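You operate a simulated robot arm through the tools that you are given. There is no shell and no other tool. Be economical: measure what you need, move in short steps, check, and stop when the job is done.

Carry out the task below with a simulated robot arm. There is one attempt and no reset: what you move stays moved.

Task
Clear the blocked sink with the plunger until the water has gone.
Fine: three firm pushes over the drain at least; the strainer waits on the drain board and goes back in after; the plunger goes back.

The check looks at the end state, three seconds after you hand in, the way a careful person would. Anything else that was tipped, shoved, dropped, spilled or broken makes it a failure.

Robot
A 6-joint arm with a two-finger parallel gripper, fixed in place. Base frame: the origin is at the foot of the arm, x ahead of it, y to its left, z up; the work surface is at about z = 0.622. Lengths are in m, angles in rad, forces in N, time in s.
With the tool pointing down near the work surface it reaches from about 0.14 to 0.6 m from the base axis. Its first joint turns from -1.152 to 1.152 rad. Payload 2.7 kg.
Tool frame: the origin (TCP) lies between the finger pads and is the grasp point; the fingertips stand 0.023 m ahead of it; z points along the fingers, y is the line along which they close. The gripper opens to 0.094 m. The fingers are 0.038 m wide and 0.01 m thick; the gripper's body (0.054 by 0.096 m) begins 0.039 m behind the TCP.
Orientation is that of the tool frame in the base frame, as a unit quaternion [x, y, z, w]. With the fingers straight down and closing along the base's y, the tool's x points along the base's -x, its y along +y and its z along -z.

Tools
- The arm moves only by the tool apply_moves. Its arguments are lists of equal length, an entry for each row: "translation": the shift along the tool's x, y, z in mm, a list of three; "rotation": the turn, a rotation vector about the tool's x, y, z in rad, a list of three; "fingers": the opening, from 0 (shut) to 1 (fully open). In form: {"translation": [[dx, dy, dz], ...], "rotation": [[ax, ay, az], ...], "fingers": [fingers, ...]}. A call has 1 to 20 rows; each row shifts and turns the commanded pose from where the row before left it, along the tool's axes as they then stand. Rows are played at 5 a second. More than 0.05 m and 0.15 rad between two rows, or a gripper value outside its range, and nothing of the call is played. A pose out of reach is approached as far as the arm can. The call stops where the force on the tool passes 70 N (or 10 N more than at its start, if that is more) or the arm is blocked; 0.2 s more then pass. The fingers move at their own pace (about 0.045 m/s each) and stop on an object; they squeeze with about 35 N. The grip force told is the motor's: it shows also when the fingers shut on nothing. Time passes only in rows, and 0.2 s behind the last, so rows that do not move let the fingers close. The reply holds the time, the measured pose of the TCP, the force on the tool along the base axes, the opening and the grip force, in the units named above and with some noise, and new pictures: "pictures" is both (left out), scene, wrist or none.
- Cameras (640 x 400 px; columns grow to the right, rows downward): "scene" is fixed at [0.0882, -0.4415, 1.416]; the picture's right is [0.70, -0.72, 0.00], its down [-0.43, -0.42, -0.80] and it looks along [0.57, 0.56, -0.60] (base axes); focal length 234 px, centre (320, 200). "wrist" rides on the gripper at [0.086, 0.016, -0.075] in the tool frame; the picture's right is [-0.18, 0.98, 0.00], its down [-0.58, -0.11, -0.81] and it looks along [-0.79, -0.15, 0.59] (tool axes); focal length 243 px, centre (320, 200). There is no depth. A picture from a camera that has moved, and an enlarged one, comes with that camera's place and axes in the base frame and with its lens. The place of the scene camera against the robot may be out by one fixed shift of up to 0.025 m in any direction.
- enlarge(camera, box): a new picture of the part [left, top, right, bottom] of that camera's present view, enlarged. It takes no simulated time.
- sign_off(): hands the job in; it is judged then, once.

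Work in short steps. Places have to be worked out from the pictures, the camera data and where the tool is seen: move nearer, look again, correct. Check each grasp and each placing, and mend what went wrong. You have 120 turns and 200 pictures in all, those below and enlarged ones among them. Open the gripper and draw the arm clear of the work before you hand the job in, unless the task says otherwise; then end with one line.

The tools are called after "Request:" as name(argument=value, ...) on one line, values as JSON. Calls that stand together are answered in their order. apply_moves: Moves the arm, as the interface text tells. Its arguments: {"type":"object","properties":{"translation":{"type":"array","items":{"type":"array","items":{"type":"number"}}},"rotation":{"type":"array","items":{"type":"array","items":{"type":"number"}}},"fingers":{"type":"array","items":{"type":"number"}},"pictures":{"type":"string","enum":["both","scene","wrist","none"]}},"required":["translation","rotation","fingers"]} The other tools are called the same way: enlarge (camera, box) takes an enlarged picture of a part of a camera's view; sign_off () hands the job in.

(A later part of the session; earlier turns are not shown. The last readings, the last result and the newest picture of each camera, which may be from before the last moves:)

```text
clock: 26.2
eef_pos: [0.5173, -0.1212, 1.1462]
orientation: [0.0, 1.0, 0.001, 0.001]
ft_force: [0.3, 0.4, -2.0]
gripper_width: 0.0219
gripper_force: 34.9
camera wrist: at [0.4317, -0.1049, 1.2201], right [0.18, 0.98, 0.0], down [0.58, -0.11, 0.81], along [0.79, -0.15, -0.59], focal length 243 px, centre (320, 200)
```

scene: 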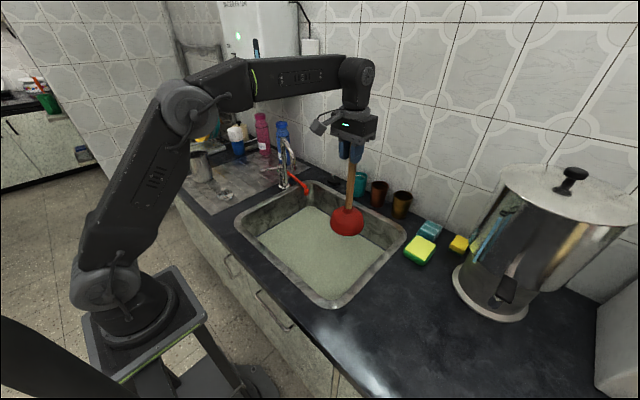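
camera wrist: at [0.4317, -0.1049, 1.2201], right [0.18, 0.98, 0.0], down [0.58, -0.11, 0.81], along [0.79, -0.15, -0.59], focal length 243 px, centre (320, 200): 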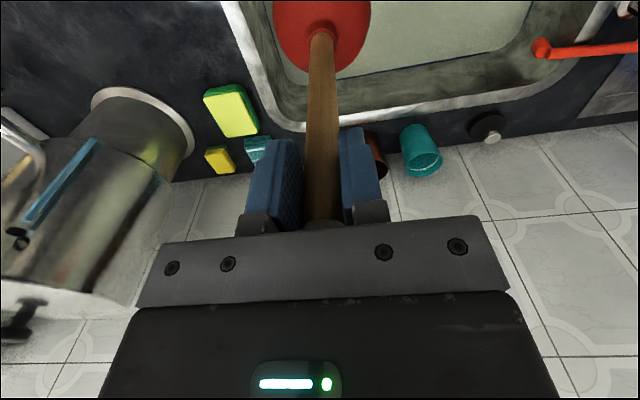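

It's centred over the drain. I'll lower into the sink to TCP z≈0.91, watching clearances.

Request:
apply_moves(translation=[[0, 0, 30], [0, 0, 30], [0, 0, 30], [0, 0, 30], [0, 0, 30], [0, 0, 20], [0, 0, 20], [0, 0, 20], [0, 0, 20]], rotation=[[0, 0, 0], [0, 0, 0], [0, 0, 0], [0, 0, 0], [0, 0, 0], [0, 0, 0], [0, 0, 0], [0, 0, 0], [0, 0, 0]], fingers=[0, 0, 0, 0, 0, 0, 0, 0, 0])

```text
clock: 28.2
eef_pos: [0.5177, -0.1232, 0.9162]
orientation: [-0.001, 1.0, 0.001, 0.002]
ft_force: [0.2, -0.2, -1.9]
gripper_width: 0.0214
gripper_force: 35.1
camera wrist: at [0.4324, -0.1056, 0.9905], right [0.18, 0.98, 0.0], down [0.58, -0.11, 0.81], along [0.79, -0.15, -0.59], focal length 243 px, centre (320, 200)
```

scene: 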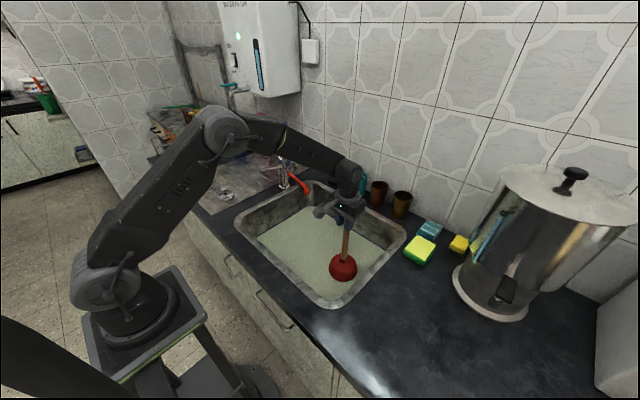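
wrist: 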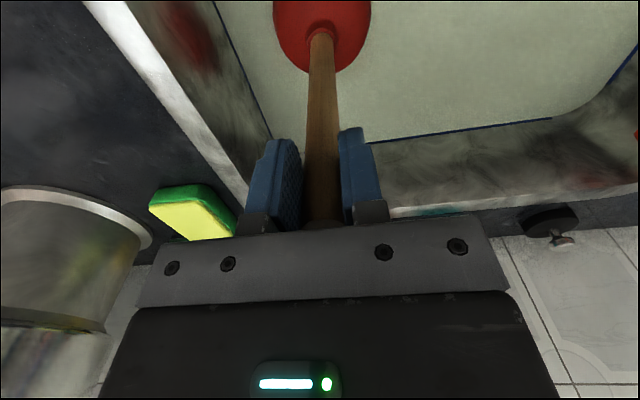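

Now I'll lower more slowly to find contact with the floor around the drain.

Request:
apply_moves(translation=[[0, 0, 10], [0, 0, 10], [0, 0, 7], [0, 0, 6]], rotation=[[0, 0, 0], [0, 0, 0], [0, 0, 0], [0, 0, 0]], fingers=[0, 0, 0, 0], pictures="none")

Request:
enlarge(camera="scene", box=[260, 180, 420, 320])

```text
clock: 29.2
eef_pos: [0.521, -0.122, 0.8909]
orientation: [-0.002, 1.0, -0.001, 0.008]
ft_force: [-10.5, 4.3, 47.3]
gripper_width: 0.0217
gripper_force: 34.7
```

```text
2.86 times, centred on (340, 250) of scene
camera zoom: at [0.0871, -0.4412, 1.4162], right [0.7, -0.72, 0.0], down [-0.43, -0.42, -0.8], along [0.57, 0.56, -0.6], focal length 670 px, centre (263, 57)
```

zoom: 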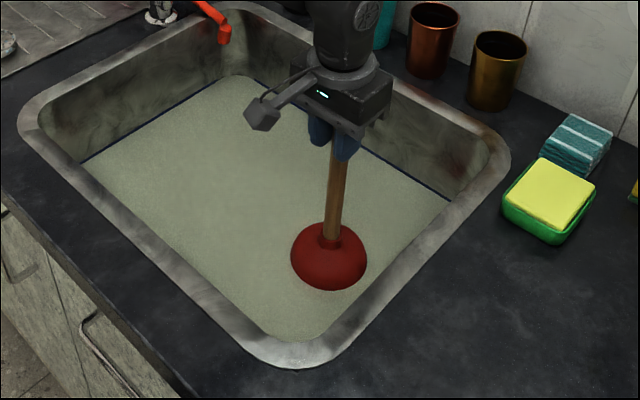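

Contact gives 47 N over the drain, a firm push. I'll do pump strokes now: up 30 mm and back down, with a short hold.

Request:
apply_moves(translation=[[0, 0, -15], [0, 0, -15], [0, 0, 15], [0, 0, 15], [0, 0, 0], [0, 0, -15], [0, 0, -15], [0, 0, 15], [0, 0, 15], [0, 0, 0]], rotation=[[0, 0, 0], [0, 0, 0], [0, 0, 0], [0, 0, 0], [0, 0, 0], [0, 0, 0], [0, 0, 0], [0, 0, 0], [0, 0, 0], [0, 0, 0]], fingers=[0, 0, 0, 0, 0, 0, 0, 0, 0, 0])

Request:
enlarge(camera="scene", box=[260, 180, 420, 320])

```text
clock: 31.4
eef_pos: [0.5217, -0.123, 0.8911]
orientation: [-0.002, 1.0, 0.0, 0.008]
ft_force: [-10.4, 1.8, 49.0]
gripper_width: 0.0216
gripper_force: 34.6
camera wrist: at [0.4337, -0.1064, 0.9634], right [0.18, 0.98, 0.0], down [0.57, -0.11, 0.82], along [0.8, -0.15, -0.58], focal length 243 px, centre (320, 200)
```

scene: 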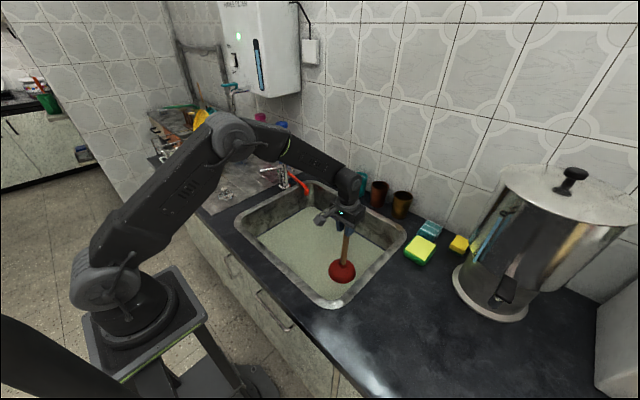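
wrist: 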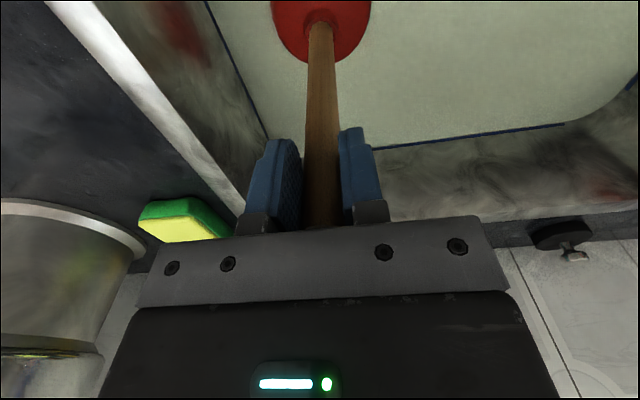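

```text
2.86 times, centred on (340, 250) of scene
camera zoom: at [0.0871, -0.4413, 1.4162], right [0.7, -0.72, 0.0], down [-0.43, -0.42, -0.8], along [0.57, 0.56, -0.6], focal length 670 px, centre (263, 57)
```

zoom: 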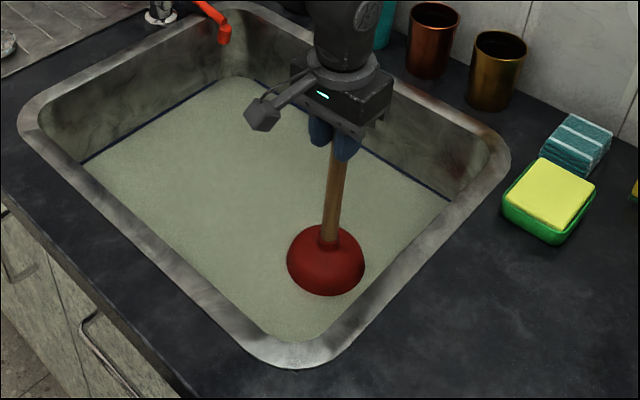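

The water is still up. I'll do two more strokes, slightly firmer, then lift and watch.

Request:
apply_moves(translation=[[0, 0, -15], [0, 0, -15], [0, 0, 15], [0, 0, 16.5], [0, 0, 0], [0, 0, -16.5], [0, 0, -15], [0, 0, 15], [0, 0, 16.5], [0, 0, 0], [0, 0, -15], [0, 0, -20]], rotation=[[0, 0, 0], [0, 0, 0], [0, 0, 0], [0, 0, 0], [0, 0, 0], [0, 0, 0], [0, 0, 0], [0, 0, 0], [0, 0, 0], [0, 0, 0], [0, 0, 0], [0, 0, 0]], fingers=[0, 0, 0, 0, 0, 0, 0, 0, 0, 0, 0, 0], pictures="scene")

Request:
enlarge(camera="scene", box=[260, 180, 420, 320])

```text
clock: 34.0
eef_pos: [0.5171, -0.1217, 0.9152]
orientation: [0.0, 1.0, 0.001, -0.001]
ft_force: [0.3, 0.3, -2.5]
gripper_width: 0.0214
gripper_force: 35.0
```

scene: 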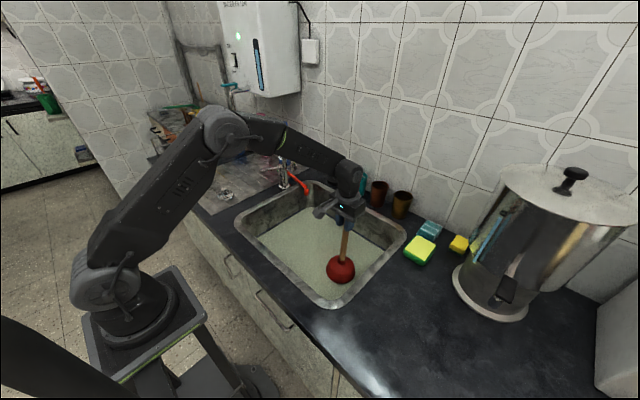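

```text
2.86 times, centred on (340, 250) of scene
camera zoom: at [0.0882, -0.4415, 1.416], right [0.7, -0.72, 0.0], down [-0.43, -0.42, -0.8], along [0.57, 0.56, -0.6], focal length 670 px, centre (263, 57)
```

zoom: 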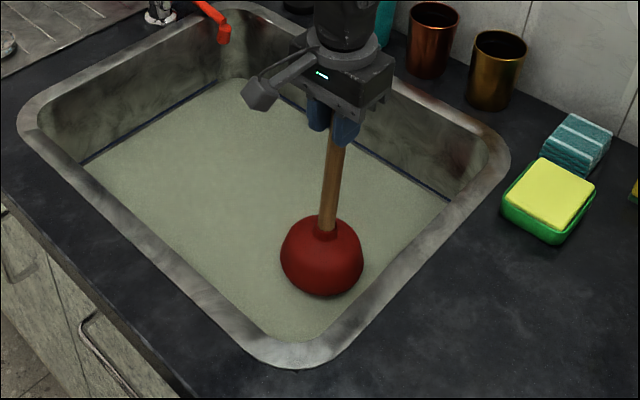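

The plunger seems slightly tilted in the grip. I'll check it from the wrist camera.

Request:
apply_moves(translation=[[0, 0, 0], [0, 0, 0]], rotation=[[0, 0, 0], [0, 0, 0]], fingers=[0, 0], pictures="wrist")

Request:
enlarge(camera="scene", box=[290, 190, 390, 310])

```text
clock: 34.6
eef_pos: [0.5182, -0.1236, 0.9168]
orientation: [-0.001, 1.0, 0.001, 0.0]
ft_force: [0.5, -0.3, -1.8]
gripper_width: 0.0218
gripper_force: 35.0
camera wrist: at [0.4318, -0.1066, 0.992], right [0.18, 0.98, 0.0], down [0.58, -0.11, 0.81], along [0.79, -0.15, -0.59], focal length 243 px, centre (320, 200)
```

wrist: 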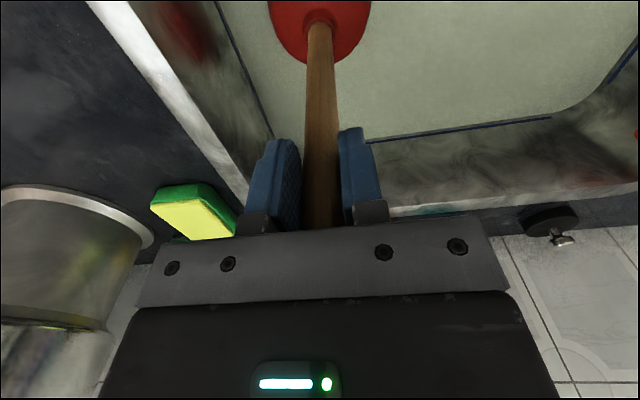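

```text
3.33 times, centred on (340, 250) of scene
camera zoom: at [0.0882, -0.4415, 1.416], right [0.7, -0.72, 0.0], down [-0.43, -0.42, -0.8], along [0.57, 0.56, -0.6], focal length 782 px, centre (253, 33)
```

zoom: 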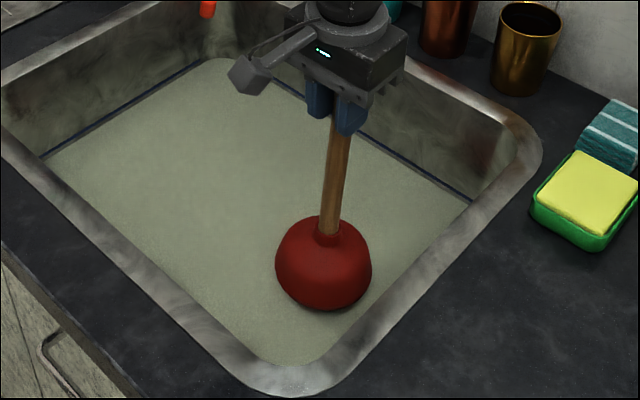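

The tilt is small (~0.04 rad). The dark waterline around the basin may be growing, so I'll rotate back that tilt, raise the plunger out of the water, and wait to see whether the water is draining.

Request:
apply_moves(translation=[[0, 0, -20], [0, 0, -20], [0, 0, 0], [0, 0, 0], [0, 0, 0], [0, 0, 0], [0, 0, 0], [0, 0, 0]], rotation=[[0, -0.02, 0], [0, -0.02, 0], [0, 0, 0], [0, 0, 0], [0, 0, 0], [0, 0, 0], [0, 0, 0], [0, 0, 0]], fingers=[0, 0, 0, 0, 0, 0, 0, 0], pictures="scene")

Request:
enlarge(camera="scene", box=[260, 180, 420, 320])

```text
clock: 36.4
eef_pos: [0.519, -0.1234, 0.9577]
orientation: [-0.001, 1.0, 0.001, 0.021]
ft_force: [-0.4, -0.2, -2.6]
gripper_width: 0.0214
gripper_force: 35.3
```

scene: 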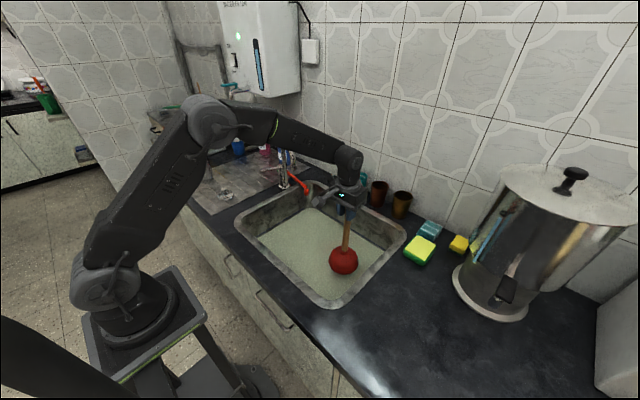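

```text
2.86 times, centred on (340, 250) of scene
camera zoom: at [0.0882, -0.4415, 1.416], right [0.7, -0.72, 0.0], down [-0.43, -0.42, -0.8], along [0.57, 0.56, -0.6], focal length 670 px, centre (263, 57)
```

zoom: 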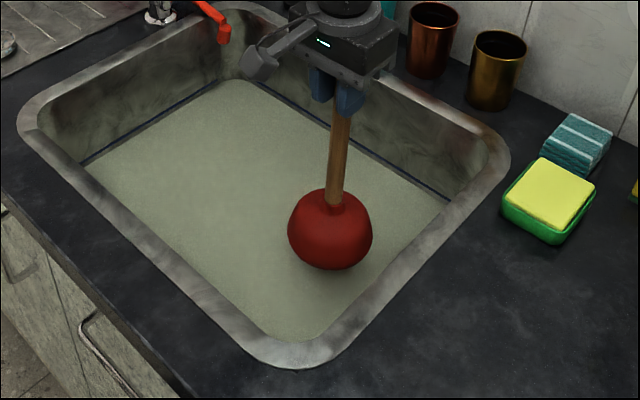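

The waterline band is getting wider, so the water seems to be sinking slowly. I'll wait 4 s and compare.

Request:
apply_moves(translation=[[0, 0, 0], [0, 0, 0], [0, 0, 0], [0, 0, 0], [0, 0, 0], [0, 0, 0], [0, 0, 0], [0, 0, 0], [0, 0, 0], [0, 0, 0], [0, 0, 0], [0, 0, 0], [0, 0, 0], [0, 0, 0], [0, 0, 0], [0, 0, 0], [0, 0, 0], [0, 0, 0], [0, 0, 0], [0, 0, 0]], rotation=[[0, 0, 0], [0, 0, 0], [0, 0, 0], [0, 0, 0], [0, 0, 0], [0, 0, 0], [0, 0, 0], [0, 0, 0], [0, 0, 0], [0, 0, 0], [0, 0, 0], [0, 0, 0], [0, 0, 0], [0, 0, 0], [0, 0, 0], [0, 0, 0], [0, 0, 0], [0, 0, 0], [0, 0, 0], [0, 0, 0]], fingers=[0, 0, 0, 0, 0, 0, 0, 0, 0, 0, 0, 0, 0, 0, 0, 0, 0, 0, 0, 0], pictures="wrist")

Request:
enlarge(camera="scene", box=[260, 180, 420, 320])

```text
clock: 40.6
eef_pos: [0.5192, -0.1224, 0.9561]
orientation: [-0.001, 1.0, 0.001, 0.021]
ft_force: [-1.5, -0.2, -2.2]
gripper_width: 0.0217
gripper_force: 34.8
camera wrist: at [0.4295, -0.1069, 1.0283], right [0.18, 0.98, 0.01], down [0.55, -0.11, 0.83], along [0.82, -0.15, -0.56], focal length 243 px, centre (320, 200)
```

wrist: 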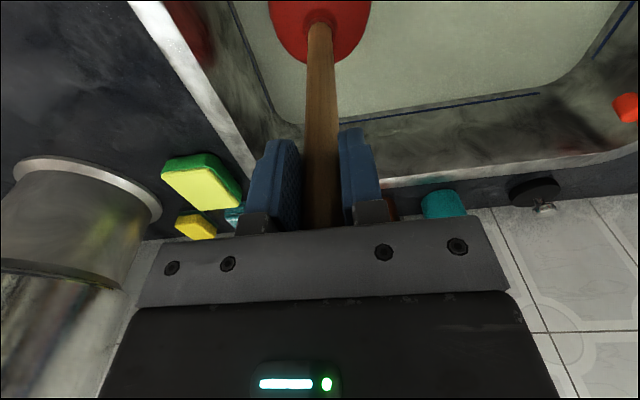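

```text
2.86 times, centred on (340, 250) of scene
camera zoom: at [0.0882, -0.4415, 1.416], right [0.7, -0.72, 0.0], down [-0.43, -0.42, -0.8], along [0.57, 0.56, -0.6], focal length 670 px, centre (263, 57)
```

zoom: 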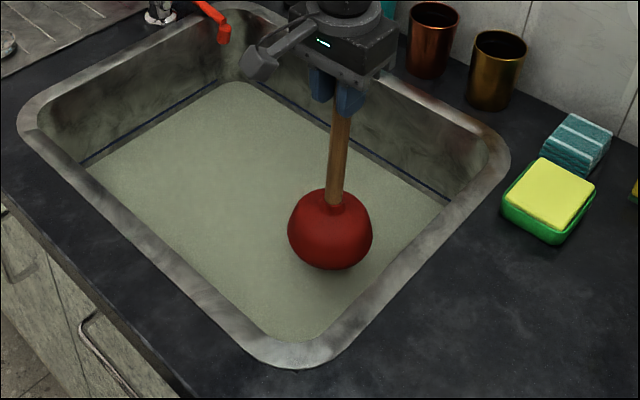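

The water level is clearly dropping below the old waterline. I'll keep waiting.

Request:
apply_moves(translation=[[0, 0, 0], [0, 0, 0], [0, 0, 0], [0, 0, 0], [0, 0, 0], [0, 0, 0], [0, 0, 0], [0, 0, 0], [0, 0, 0], [0, 0, 0], [0, 0, 0], [0, 0, 0], [0, 0, 0], [0, 0, 0], [0, 0, 0], [0, 0, 0], [0, 0, 0], [0, 0, 0], [0, 0, 0], [0, 0, 0]], rotation=[[0, 0, 0], [0, 0, 0], [0, 0, 0], [0, 0, 0], [0, 0, 0], [0, 0, 0], [0, 0, 0], [0, 0, 0], [0, 0, 0], [0, 0, 0], [0, 0, 0], [0, 0, 0], [0, 0, 0], [0, 0, 0], [0, 0, 0], [0, 0, 0], [0, 0, 0], [0, 0, 0], [0, 0, 0], [0, 0, 0]], fingers=[0, 0, 0, 0, 0, 0, 0, 0, 0, 0, 0, 0, 0, 0, 0, 0, 0, 0, 0, 0], pictures="none")

Request:
apply_moves(translation=[[0, 0, 0], [0, 0, 0], [0, 0, 0], [0, 0, 0], [0, 0, 0], [0, 0, 0], [0, 0, 0], [0, 0, 0], [0, 0, 0], [0, 0, 0], [0, 0, 0], [0, 0, 0], [0, 0, 0], [0, 0, 0], [0, 0, 0], [0, 0, 0], [0, 0, 0], [0, 0, 0], [0, 0, 0], [0, 0, 0]], rotation=[[0, 0, 0], [0, 0, 0], [0, 0, 0], [0, 0, 0], [0, 0, 0], [0, 0, 0], [0, 0, 0], [0, 0, 0], [0, 0, 0], [0, 0, 0], [0, 0, 0], [0, 0, 0], [0, 0, 0], [0, 0, 0], [0, 0, 0], [0, 0, 0], [0, 0, 0], [0, 0, 0], [0, 0, 0], [0, 0, 0]], fingers=[0, 0, 0, 0, 0, 0, 0, 0, 0, 0, 0, 0, 0, 0, 0, 0, 0, 0, 0, 0], pictures="none")

Request:
enlarge(camera="scene", box=[260, 180, 420, 320])

```text
clock: 44.8
eef_pos: [0.518, -0.1217, 0.9578]
orientation: [-0.001, 1.0, 0.001, 0.021]
ft_force: [-0.4, 0.3, -1.4]
gripper_width: 0.0214
gripper_force: 35.3
```

```text
clock: 49.0
eef_pos: [0.519, -0.1229, 0.9566]
orientation: [-0.001, 1.0, 0.001, 0.021]
ft_force: [-0.5, -0.8, -2.2]
gripper_width: 0.0215
gripper_force: 34.9
```

```text
2.86 times, centred on (340, 250) of scene
camera zoom: at [0.0882, -0.4415, 1.416], right [0.7, -0.72, 0.0], down [-0.43, -0.42, -0.8], along [0.57, 0.56, -0.6], focal length 670 px, centre (263, 57)
```

zoom: 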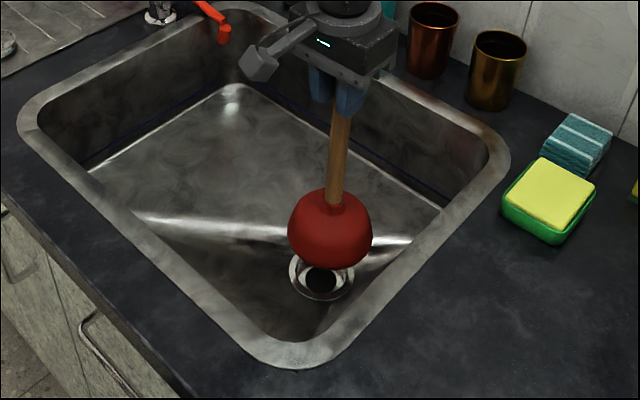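

All the water is gone and the drain is open. Now I'll return the plunger: rise clear of the rim and carry it back to (0.358, -0.329).

Request:
apply_moves(translation=[[0, 0, -40], [0, 0, -40], [0, 0, -40], [0, 0, -40], [0, 0, -40], [20, -30, 0], [35, -35, 0], [35, -35, 0], [35, -35, 0], [29, -35, 0], [0, -37, 0]], rotation=[[0, 0, 0], [0, 0, 0], [0, 0, 0], [0, 0, 0], [0, 0, 0], [0, 0, 0], [0, 0, 0], [0, 0, 0], [0, 0, 0], [0, 0, 0], [0, 0, 0]], fingers=[0, 0, 0, 0, 0, 0, 0, 0, 0, 0, 0])

Request:
enlarge(camera="scene", box=[300, 170, 460, 350])

```text
clock: 51.4
eef_pos: [0.3551, -0.3291, 1.148]
orientation: [-0.002, 1.0, 0.002, 0.021]
ft_force: [-0.1, 0.6, -1.6]
gripper_width: 0.0215
gripper_force: 34.9
camera wrist: at [0.2657, -0.3138, 1.2189], right [0.18, 0.98, 0.01], down [0.55, -0.11, 0.83], along [0.82, -0.15, -0.56], focal length 243 px, centre (320, 200)
```

scene: 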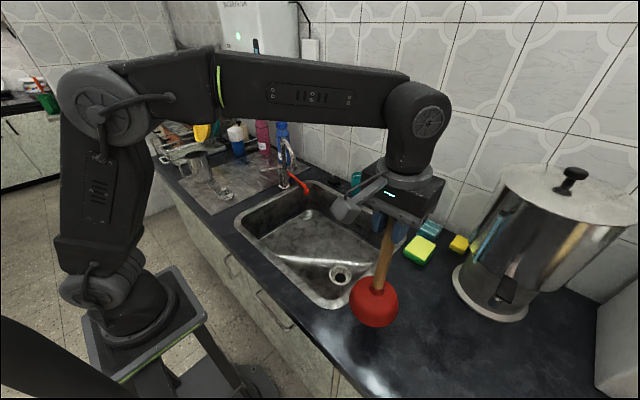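
wrist: 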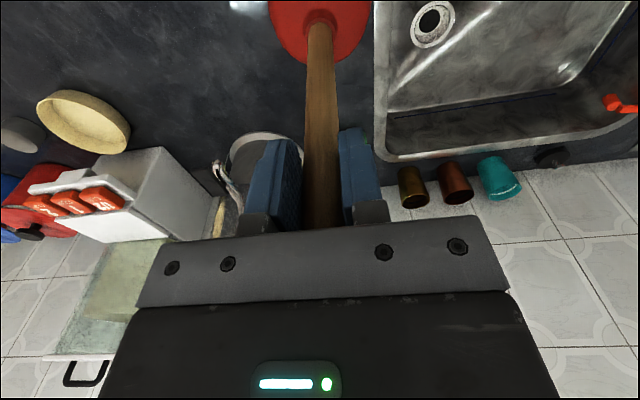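

```text
2.22 times, centred on (380, 260) of scene
camera zoom: at [0.0882, -0.4415, 1.416], right [0.7, -0.72, 0.0], down [-0.43, -0.42, -0.8], along [0.57, 0.56, -0.6], focal length 521 px, centre (187, 67)
```

zoom: 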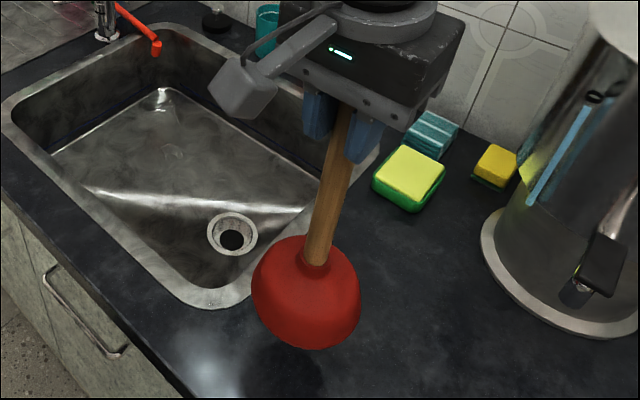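

The cup lines up with its original spot (within about 2 px of the earlier view). I'll lower toward the counter.

Request:
apply_moves(translation=[[0, 0, 30], [0, 0, 30], [0, 0, 20], [0, 0, 8], [0, 0, 4]], rotation=[[0, 0, 0], [0, 0, 0], [0, 0, 0], [0, 0, 0], [0, 0, 0]], fingers=[0, 0, 0, 0, 0], pictures="scene")

Request:
enlarge(camera="scene", box=[320, 160, 480, 360])

```text
clock: 52.6
eef_pos: [0.3595, -0.33, 1.0574]
orientation: [-0.001, 1.0, 0.001, 0.02]
ft_force: [-0.2, -0.4, -1.8]
gripper_width: 0.0217
gripper_force: 34.8
```

scene: 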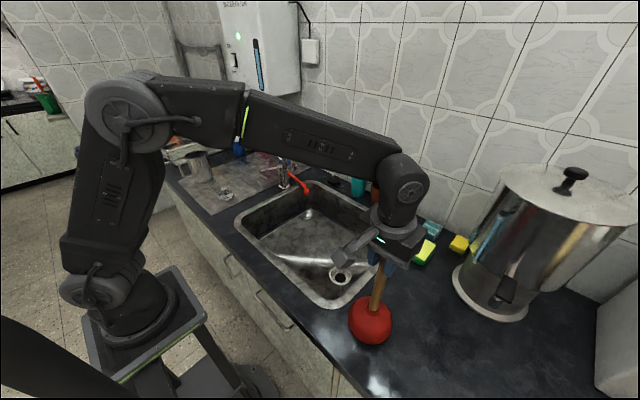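

```text
2.00 times, centred on (400, 260) of scene
camera zoom: at [0.0882, -0.4415, 1.416], right [0.7, -0.72, 0.0], down [-0.43, -0.42, -0.8], along [0.57, 0.56, -0.6], focal length 469 px, centre (160, 80)
```

zoom: 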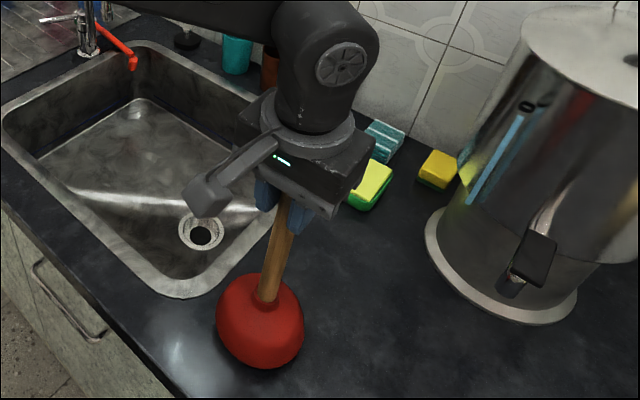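

I'll take small steps to contact.

Request:
apply_moves(translation=[[0, 0, 3], [0, 0, 3], [0, 0, 2]], rotation=[[0, 0, 0], [0, 0, 0], [0, 0, 0]], fingers=[0, 0, 0], pictures="none")

```text
clock: 53.4
eef_pos: [0.3616, -0.3305, 1.049]
orientation: [-0.001, 1.0, 0.001, 0.02]
ft_force: [-0.8, 0.2, -2.4]
gripper_width: 0.0218
gripper_force: 35.3
```

Weight is still carried, so I'll go a little lower.

Request:
apply_moves(translation=[[0, 0, 2], [0, 0, 2]], rotation=[[0, 0, 0], [0, 0, 0]], fingers=[0, 0], pictures="none")

```text
clock: 54.0
eef_pos: [0.3611, -0.3295, 1.0473]
orientation: [-0.001, 1.0, 0.0, 0.022]
ft_force: [-1.7, 0.8, 2.2]
gripper_width: 0.0214
gripper_force: 34.8
```

Contact has been made, so I'll open and retreat upward.

Request:
apply_moves(translation=[[0, 0, 0], [0, 0, 0], [0, 0, 0], [0, 0, -20], [0, 0, -30], [0, 0, -40], [0, 0, -40]], rotation=[[0, 0, 0], [0, 0, 0], [0, 0, 0], [0, 0, 0], [0, 0, 0], [0, 0.02, 0], [0, 0.02, 0]], fingers=[0.7, 0.7, 0.7, 0.7, 0.7, 0.7, 0.7])

Request:
enlarge(camera="scene", box=[320, 160, 480, 360])

```text
clock: 55.6
eef_pos: [0.3575, -0.3281, 1.1748]
orientation: [0.0, 1.0, 0.001, 0.0]
ft_force: [-0.1, 0.2, -0.7]
gripper_width: 0.0659
gripper_force: 0.0
camera wrist: at [0.2703, -0.3129, 1.25], right [0.18, 0.98, 0.0], down [0.58, -0.11, 0.81], along [0.79, -0.15, -0.59], focal length 243 px, centre (320, 200)
```

scene: 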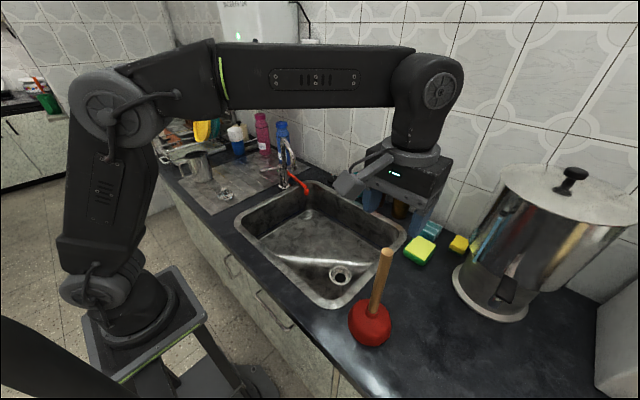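
wrist: 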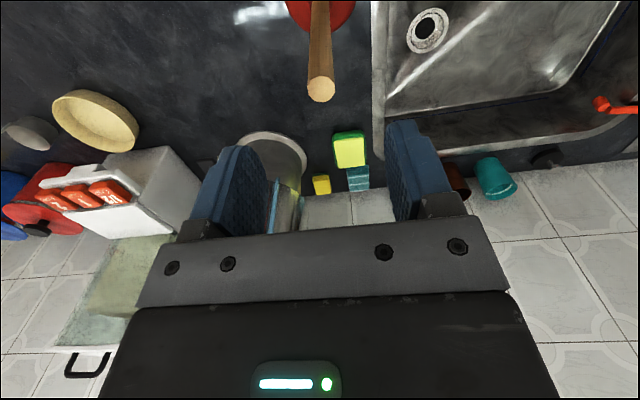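

```text
2.00 times, centred on (400, 260) of scene
camera zoom: at [0.0882, -0.4415, 1.416], right [0.7, -0.72, 0.0], down [-0.43, -0.42, -0.8], along [0.57, 0.56, -0.6], focal length 469 px, centre (160, 80)
```

zoom: 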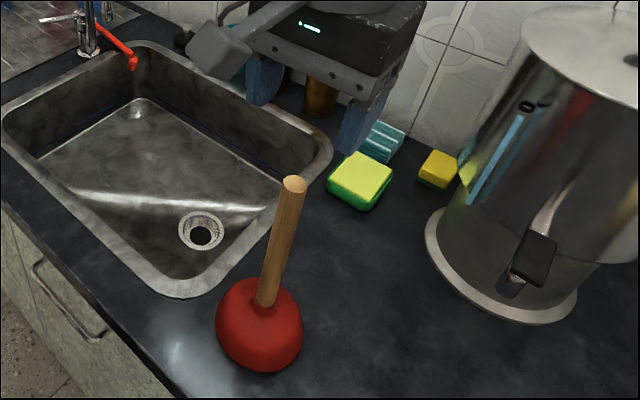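

The plunger stands exactly as before. Now I'll swing back to the strainer on the drain board.

Request:
apply_moves(translation=[[0, 30, -10], [0, 48, 0], [0, 48, 0], [0, 48, 0], [0, 48, 0], [0, 48, 0], [0, 48, 0], [0, 48, 0], [0, 48, 0], [-5, 48, 0], [-5, 48, 0], [-5, 48, 0], [-4, 48, 0], [0, 48, 0], [0, 48, 0], [0, 36, 20], [0, 0, 45], [0, 0, 45], [0, 0, 45], [0, 0, 45]], rotation=[[0, 0, 0], [0, 0, 0], [0, 0, 0], [0, 0, 0], [0, 0, 0], [0, 0, 0], [0, 0, 0], [0, 0, 0], [0, 0, 0], [0, 0, 0], [0, 0, 0], [0, 0, 0], [0, 0, 0], [0, 0, 0], [0, 0, 0], [0, 0, 0], [0, 0, 0], [0, 0, 0], [0, 0, 0], [0, 0, 0]], fingers=[0.6, 0.6, 0.6, 0.6, 0.6, 0.6, 0.6, 0.6, 0.6, 0.6, 0.6, 0.6, 0.6, 0.6, 0.6, 0.6, 0.6, 0.6, 0.6, 0.6])

```text
clock: 59.8
eef_pos: [0.3715, 0.4092, 0.9865]
orientation: [0.0, 1.0, 0.002, 0.002]
ft_force: [-0.1, -0.3, 0.4]
gripper_width: 0.0564
gripper_force: 0.0
camera wrist: at [0.2855, 0.4251, 1.0624], right [0.18, 0.98, 0.0], down [0.58, -0.11, 0.81], along [0.79, -0.15, -0.59], focal length 243 px, centre (320, 200)
```

scene: 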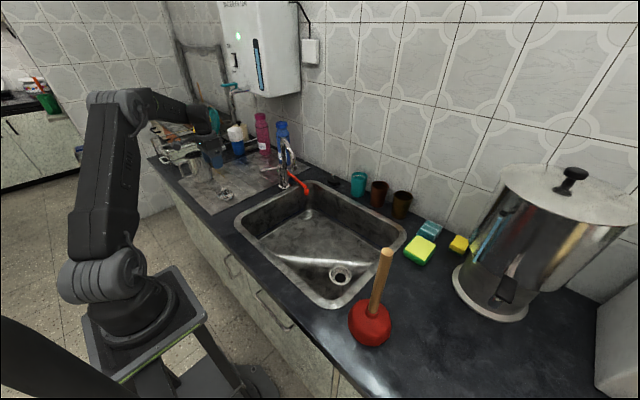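
wrist: 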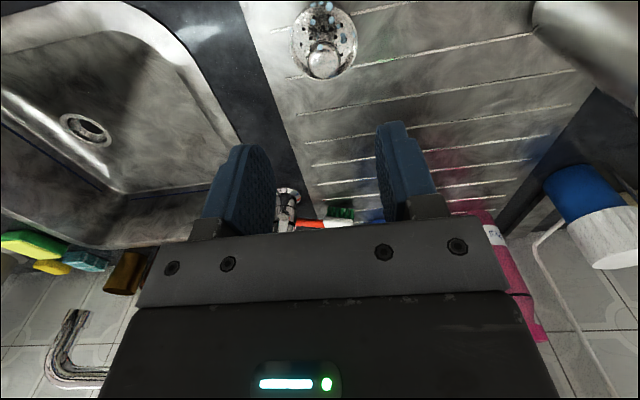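

The knob is right where I left it. I'll descend to the release pose (0.377, 0.411, 0.850) and grip.

Request:
apply_moves(translation=[[-5, 2, 40], [0, 0, 40], [0, 0, 35]], rotation=[[0, 0, 0], [0, 0, 0], [0, 0, 0]], fingers=[0.6, 0.6, 0.6], pictures="wrist")

```text
clock: 60.6
eef_pos: [0.3792, 0.4134, 0.8718]
orientation: [-0.001, 1.0, 0.001, 0.002]
ft_force: [-0.5, -0.5, -0.5]
gripper_width: 0.0565
gripper_force: 0.1
camera wrist: at [0.2935, 0.4286, 0.9459], right [0.18, 0.98, 0.0], down [0.58, -0.11, 0.81], along [0.79, -0.15, -0.59], focal length 243 px, centre (320, 200)
```

wrist: 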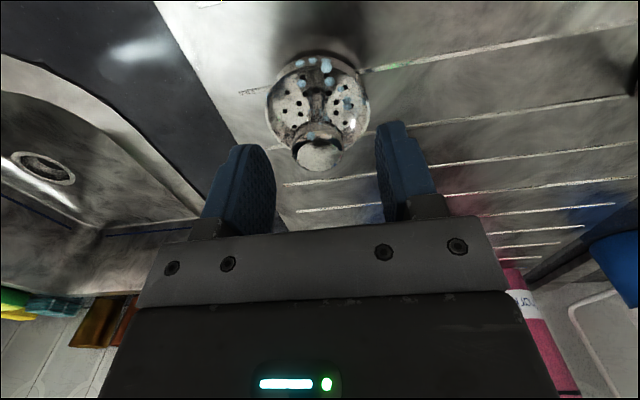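

I'll nudge by (-2, -3) mm, descend the last 22 mm, and close.

Request:
apply_moves(translation=[[3, -3, 12], [0, 0, 10], [0, 0, 0], [0, 0, 0], [0, 0, 0]], rotation=[[0, 0, 0], [0, 0, 0], [0, 0, 0], [0, 0, 0], [0, 0, 0]], fingers=[0.6, 0.6, 0.1, 0.1, 0.1], pictures="wrist")

```text
clock: 61.8
eef_pos: [0.3759, 0.4081, 0.8483]
orientation: [-0.001, 1.0, 0.001, 0.001]
ft_force: [-1.2, -0.2, -1.1]
gripper_width: 0.0261
gripper_force: 34.8
camera wrist: at [0.2896, 0.4249, 0.9236], right [0.18, 0.98, 0.0], down [0.58, -0.11, 0.81], along [0.79, -0.15, -0.59], focal length 243 px, centre (320, 200)
```

wrist: 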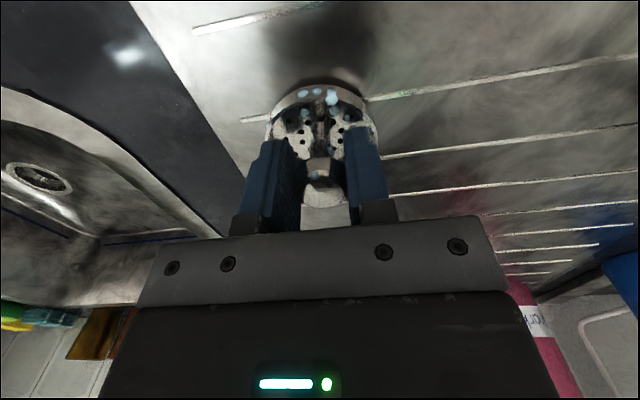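

It's gripped the same way as before. I'll lift and carry it back along the earlier route to above the drain.

Request:
apply_moves(translation=[[0, 0, -20], [0, 0, -35], [0, 0, -35], [0, 0, -38], [0, -48, 0], [0, -48, 0], [0, -48, 0], [0, -48, 0], [0, -48, 0], [0, -48, 0], [0, -48, 0], [0, -48, 0], [0, -48, 0], [-15, -45, 0], [-30, -30, 0], [-35, -20, 0], [-35, -3, 0], [-26, 0, 0]], rotation=[[0, 0, 0], [0, 0, 0], [0, 0, 0], [0, 0, 0], [0, 0, 0], [0, 0, 0], [0, 0, 0], [0, 0, 0], [0, 0, 0], [0, 0, 0], [0, 0, 0], [0, 0, 0], [0, 0, 0], [0, 0, 0], [0, 0, 0], [0, 0, 0], [0, 0, 0], [0, 0, 0]], fingers=[0.1, 0.1, 0.1, 0.1, 0.1, 0.1, 0.1, 0.1, 0.1, 0.1, 0.1, 0.1, 0.1, 0.1, 0.1, 0.1, 0.1, 0.1])

```text
clock: 65.6
eef_pos: [0.5165, -0.1241, 0.9737]
orientation: [-0.001, 1.0, 0.001, 0.001]
ft_force: [0.5, 0.6, -0.4]
gripper_width: 0.0262
gripper_force: 34.7
camera wrist: at [0.4308, -0.1074, 1.0489], right [0.18, 0.98, 0.0], down [0.58, -0.11, 0.81], along [0.79, -0.15, -0.59], focal length 243 px, centre (320, 200)
```

scene: 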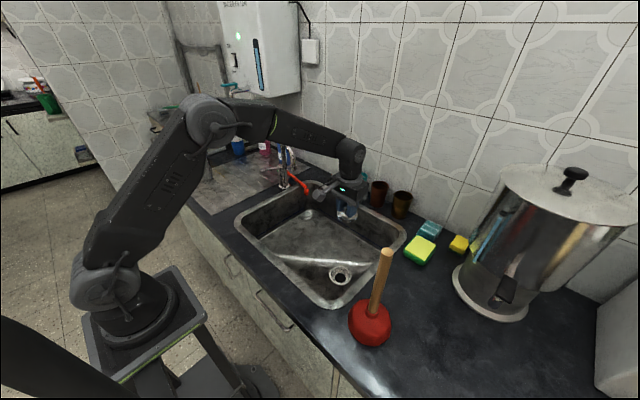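
wrist: 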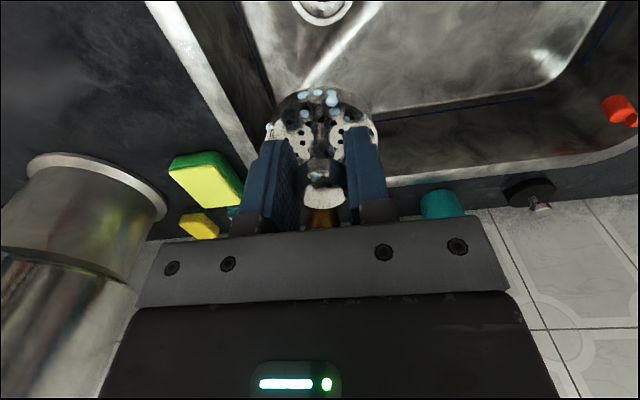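

Drain is visible below. I'll descend to z≈0.73 with a small y correction and check the alignment.

Request:
apply_moves(translation=[[-1, 2, 45], [0, 0, 45], [0, 0, 45], [0, 0, 45], [0, 0, 45], [0, 0, 20]], rotation=[[0, 0, 0], [0, 0, 0], [0, 0, 0], [0, 0, 0], [0, 0, 0], [0, 0, 0]], fingers=[0.1, 0.1, 0.1, 0.1, 0.1, 0.1], pictures="wrist")

Request:
enlarge(camera="scene", box=[310, 230, 370, 300])

```text
clock: 67.0
eef_pos: [0.5186, -0.121, 0.7326]
orientation: [-0.001, 1.0, 0.001, 0.002]
ft_force: [0.2, -0.6, -1.0]
gripper_width: 0.0263
gripper_force: 35.4
camera wrist: at [0.4318, -0.1047, 0.8072], right [0.18, 0.98, 0.0], down [0.58, -0.11, 0.81], along [0.79, -0.15, -0.59], focal length 243 px, centre (320, 200)
```

wrist: 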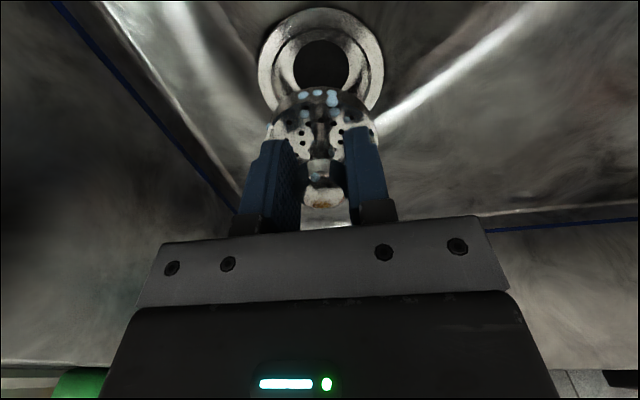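

```text
5.71 times, centred on (340, 265) of scene
camera zoom: at [0.0882, -0.4415, 1.416], right [0.7, -0.72, 0.0], down [-0.43, -0.42, -0.8], along [0.57, 0.56, -0.6], focal length 1340 px, centre (206, -171)
```

zoom: 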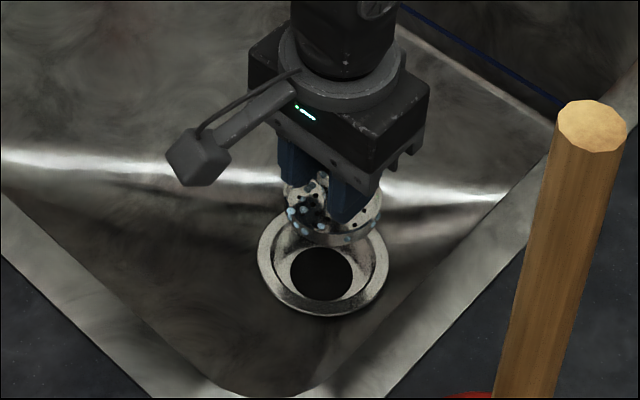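

The alignment is good. I'll descend to about z 0.675 and then creep.

Request:
apply_moves(translation=[[1, 0, 20], [0, 0, 20], [0, 0, 12], [0, 0, 5]], rotation=[[0, 0, 0], [0, 0, 0], [0, 0, 0], [0, 0, 0]], fingers=[0.1, 0.1, 0.1, 0.1], pictures="wrist")

Request:
enlarge(camera="scene", box=[310, 230, 370, 300])

```text
clock: 68.0
eef_pos: [0.5179, -0.1205, 0.6746]
orientation: [-0.001, 1.0, 0.001, 0.002]
ft_force: [-0.8, 0.8, -0.7]
gripper_width: 0.0259
gripper_force: 35.1
camera wrist: at [0.4313, -0.1046, 0.7497], right [0.18, 0.98, 0.0], down [0.58, -0.11, 0.81], along [0.79, -0.15, -0.59], focal length 243 px, centre (320, 200)
```

wrist: 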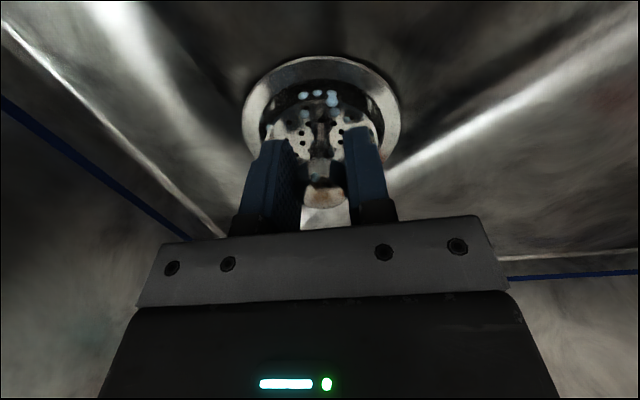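

```text
5.71 times, centred on (340, 265) of scene
camera zoom: at [0.0882, -0.4415, 1.416], right [0.7, -0.72, 0.0], down [-0.43, -0.42, -0.8], along [0.57, 0.56, -0.6], focal length 1340 px, centre (206, -171)
```

zoom: 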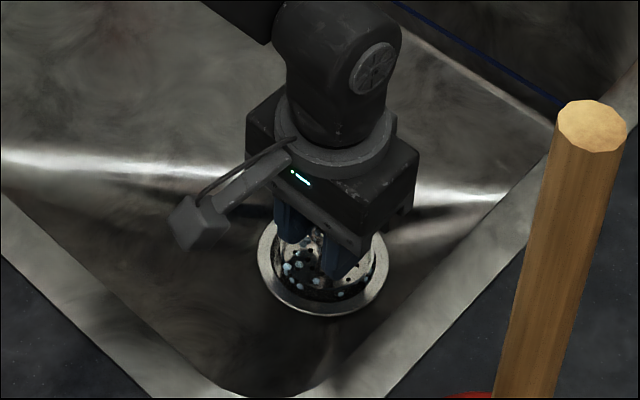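

It's entering the recess concentrically. I'll creep down to the seat.

Request:
apply_moves(translation=[[0, 0, 3], [0, 0, 3], [0, 0, 2.5]], rotation=[[0, 0, 0], [0, 0, 0], [0, 0, 0]], fingers=[0.1, 0.1, 0.1], pictures="none")

```text
clock: 68.8
eef_pos: [0.5172, -0.1195, 0.6661]
orientation: [0.0, 1.0, 0.0, 0.0]
ft_force: [-13.4, 3.2, 12.8]
gripper_width: 0.0262
gripper_force: 34.3
```

Contact has occurred at essentially the original height (0.666). I'll release gently, rise, and inspect.

Request:
apply_moves(translation=[[1, 0, 0], [0, 0, 0], [0, 0, 0], [0, 0, 0], [0, 0, -15], [0, 0, -30], [0, 0, -30], [20, 0, -30]], rotation=[[0, 0, 0], [0, 0, 0], [0, 0, 0], [0, 0, 0], [0, 0, 0], [0, 0, 0], [0, 0, 0], [0, 0, 0]], fingers=[0.1, 0.1, 0.6, 0.6, 0.6, 0.6, 0.6, 0.6], pictures="wrist")

Request:
enlarge(camera="wrist", box=[240, 0, 400, 120])

Request:
enlarge(camera="scene", box=[310, 230, 370, 300])

```text
clock: 70.6
eef_pos: [0.4958, -0.1207, 0.7711]
orientation: [-0.001, 1.0, 0.001, 0.001]
ft_force: [-0.9, 0.8, 0.1]
gripper_width: 0.0561
gripper_force: 0.1
camera wrist: at [0.4097, -0.1048, 0.8464], right [0.18, 0.98, 0.0], down [0.58, -0.11, 0.81], along [0.79, -0.15, -0.59], focal length 243 px, centre (320, 200)
```

wrist: 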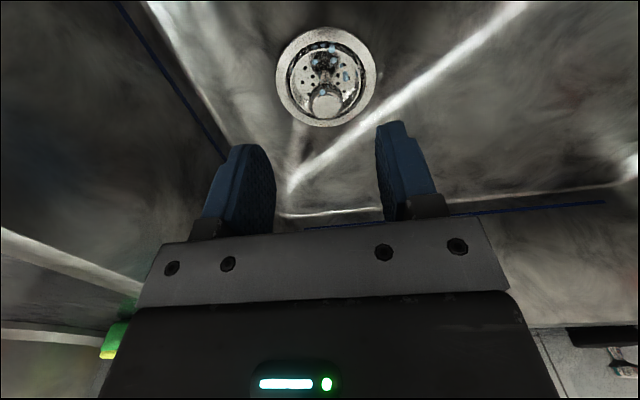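

```text
3.33 times, centred on (320, 60) of wrist
camera zoom: at [0.4097, -0.1048, 0.8464], right [0.18, 0.98, 0.0], down [0.58, -0.11, 0.81], along [0.79, -0.15, -0.59], focal length 809 px, centre (320, 667)
```

zoom: 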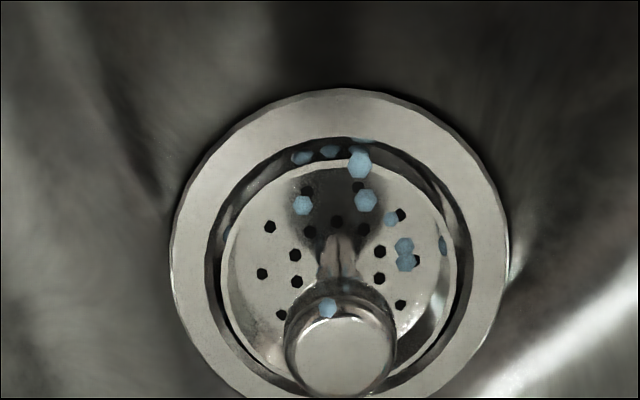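

```text
5.71 times, centred on (340, 265) of scene
camera zoom: at [0.0882, -0.4415, 1.416], right [0.7, -0.72, 0.0], down [-0.43, -0.42, -0.8], along [0.57, 0.56, -0.6], focal length 1340 px, centre (206, -171)
```

zoom: 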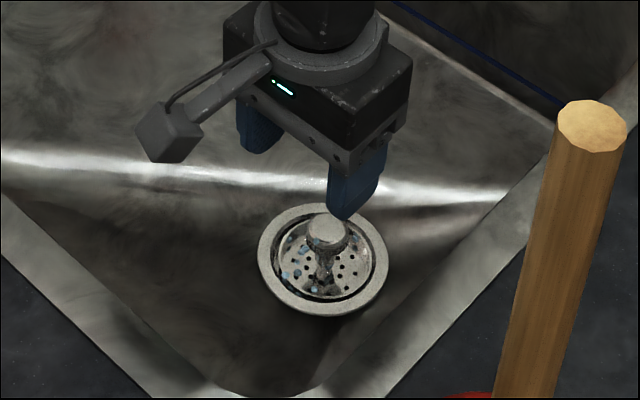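

The strainer is seated level and concentric in the drain. I'll draw the arm clear, up and back, and do a final overview check.

Request:
apply_moves(translation=[[0, 0, -45], [0, 0, -45], [0, 0, -45], [0, 0, -45], [10, 8, -45], [20, 15, -45], [20, 20, -45], [20, 20, -45], [10, 20, -45], [0, 0, -40]], rotation=[[0, 0, 0], [0, 0, 0], [0, 0, 0], [0, 0, 0], [0, 0, 0], [0, 0, 0], [0, 0, 0], [0, 0, 0], [0, 0, 0], [0, 0, 0]], fingers=[0.6, 0.6, 0.6, 0.6, 1, 1, 1, 1, 1, 1])

Request:
enlarge(camera="scene", box=[220, 160, 420, 360])

Request:
enlarge(camera="scene", box=[140, 80, 340, 220])

Request:
enlarge(camera="scene", box=[315, 250, 365, 300])

```text
refused: row 6 steps farther than a row can; nothing moved
```

```text
2.00 times, centred on (320, 260) of scene
camera zoom: at [0.0882, -0.4415, 1.416], right [0.7, -0.72, 0.0], down [-0.43, -0.42, -0.8], along [0.57, 0.56, -0.6], focal length 469 px, centre (320, 80)
```

zoom: 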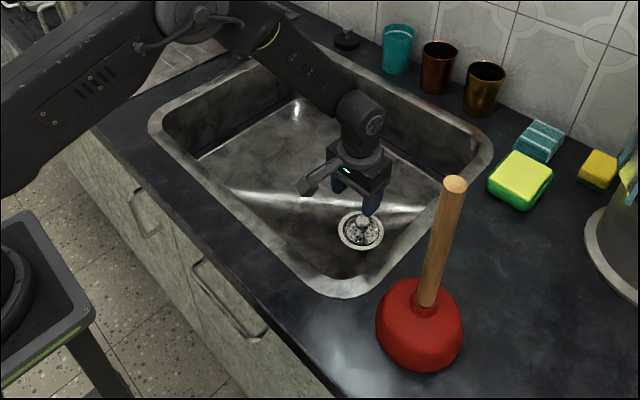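

```text
2.86 times, centred on (240, 150) of scene
camera zoom: at [0.0882, -0.4415, 1.416], right [0.7, -0.72, 0.0], down [-0.43, -0.42, -0.8], along [0.57, 0.56, -0.6], focal length 670 px, centre (549, 343)
```

zoom: 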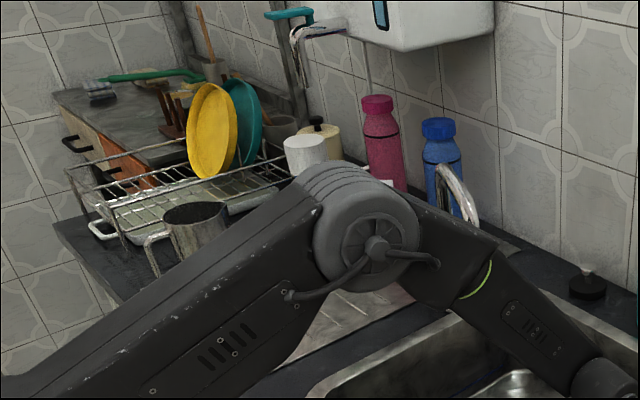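

```text
8.00 times, centred on (340, 275) of scene
camera zoom: at [0.0882, -0.4415, 1.416], right [0.7, -0.72, 0.0], down [-0.43, -0.42, -0.8], along [0.57, 0.56, -0.6], focal length 1876 px, centre (160, -400)
```

zoom: 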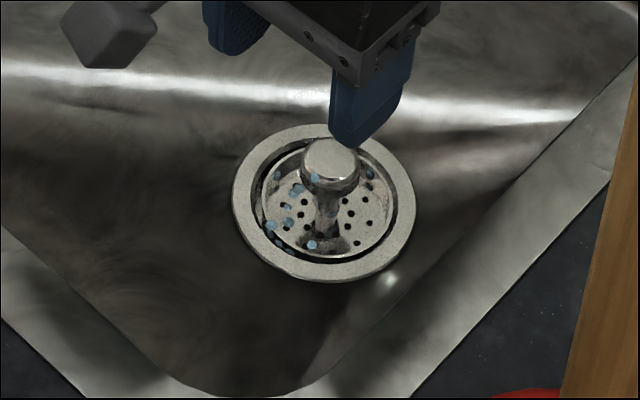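

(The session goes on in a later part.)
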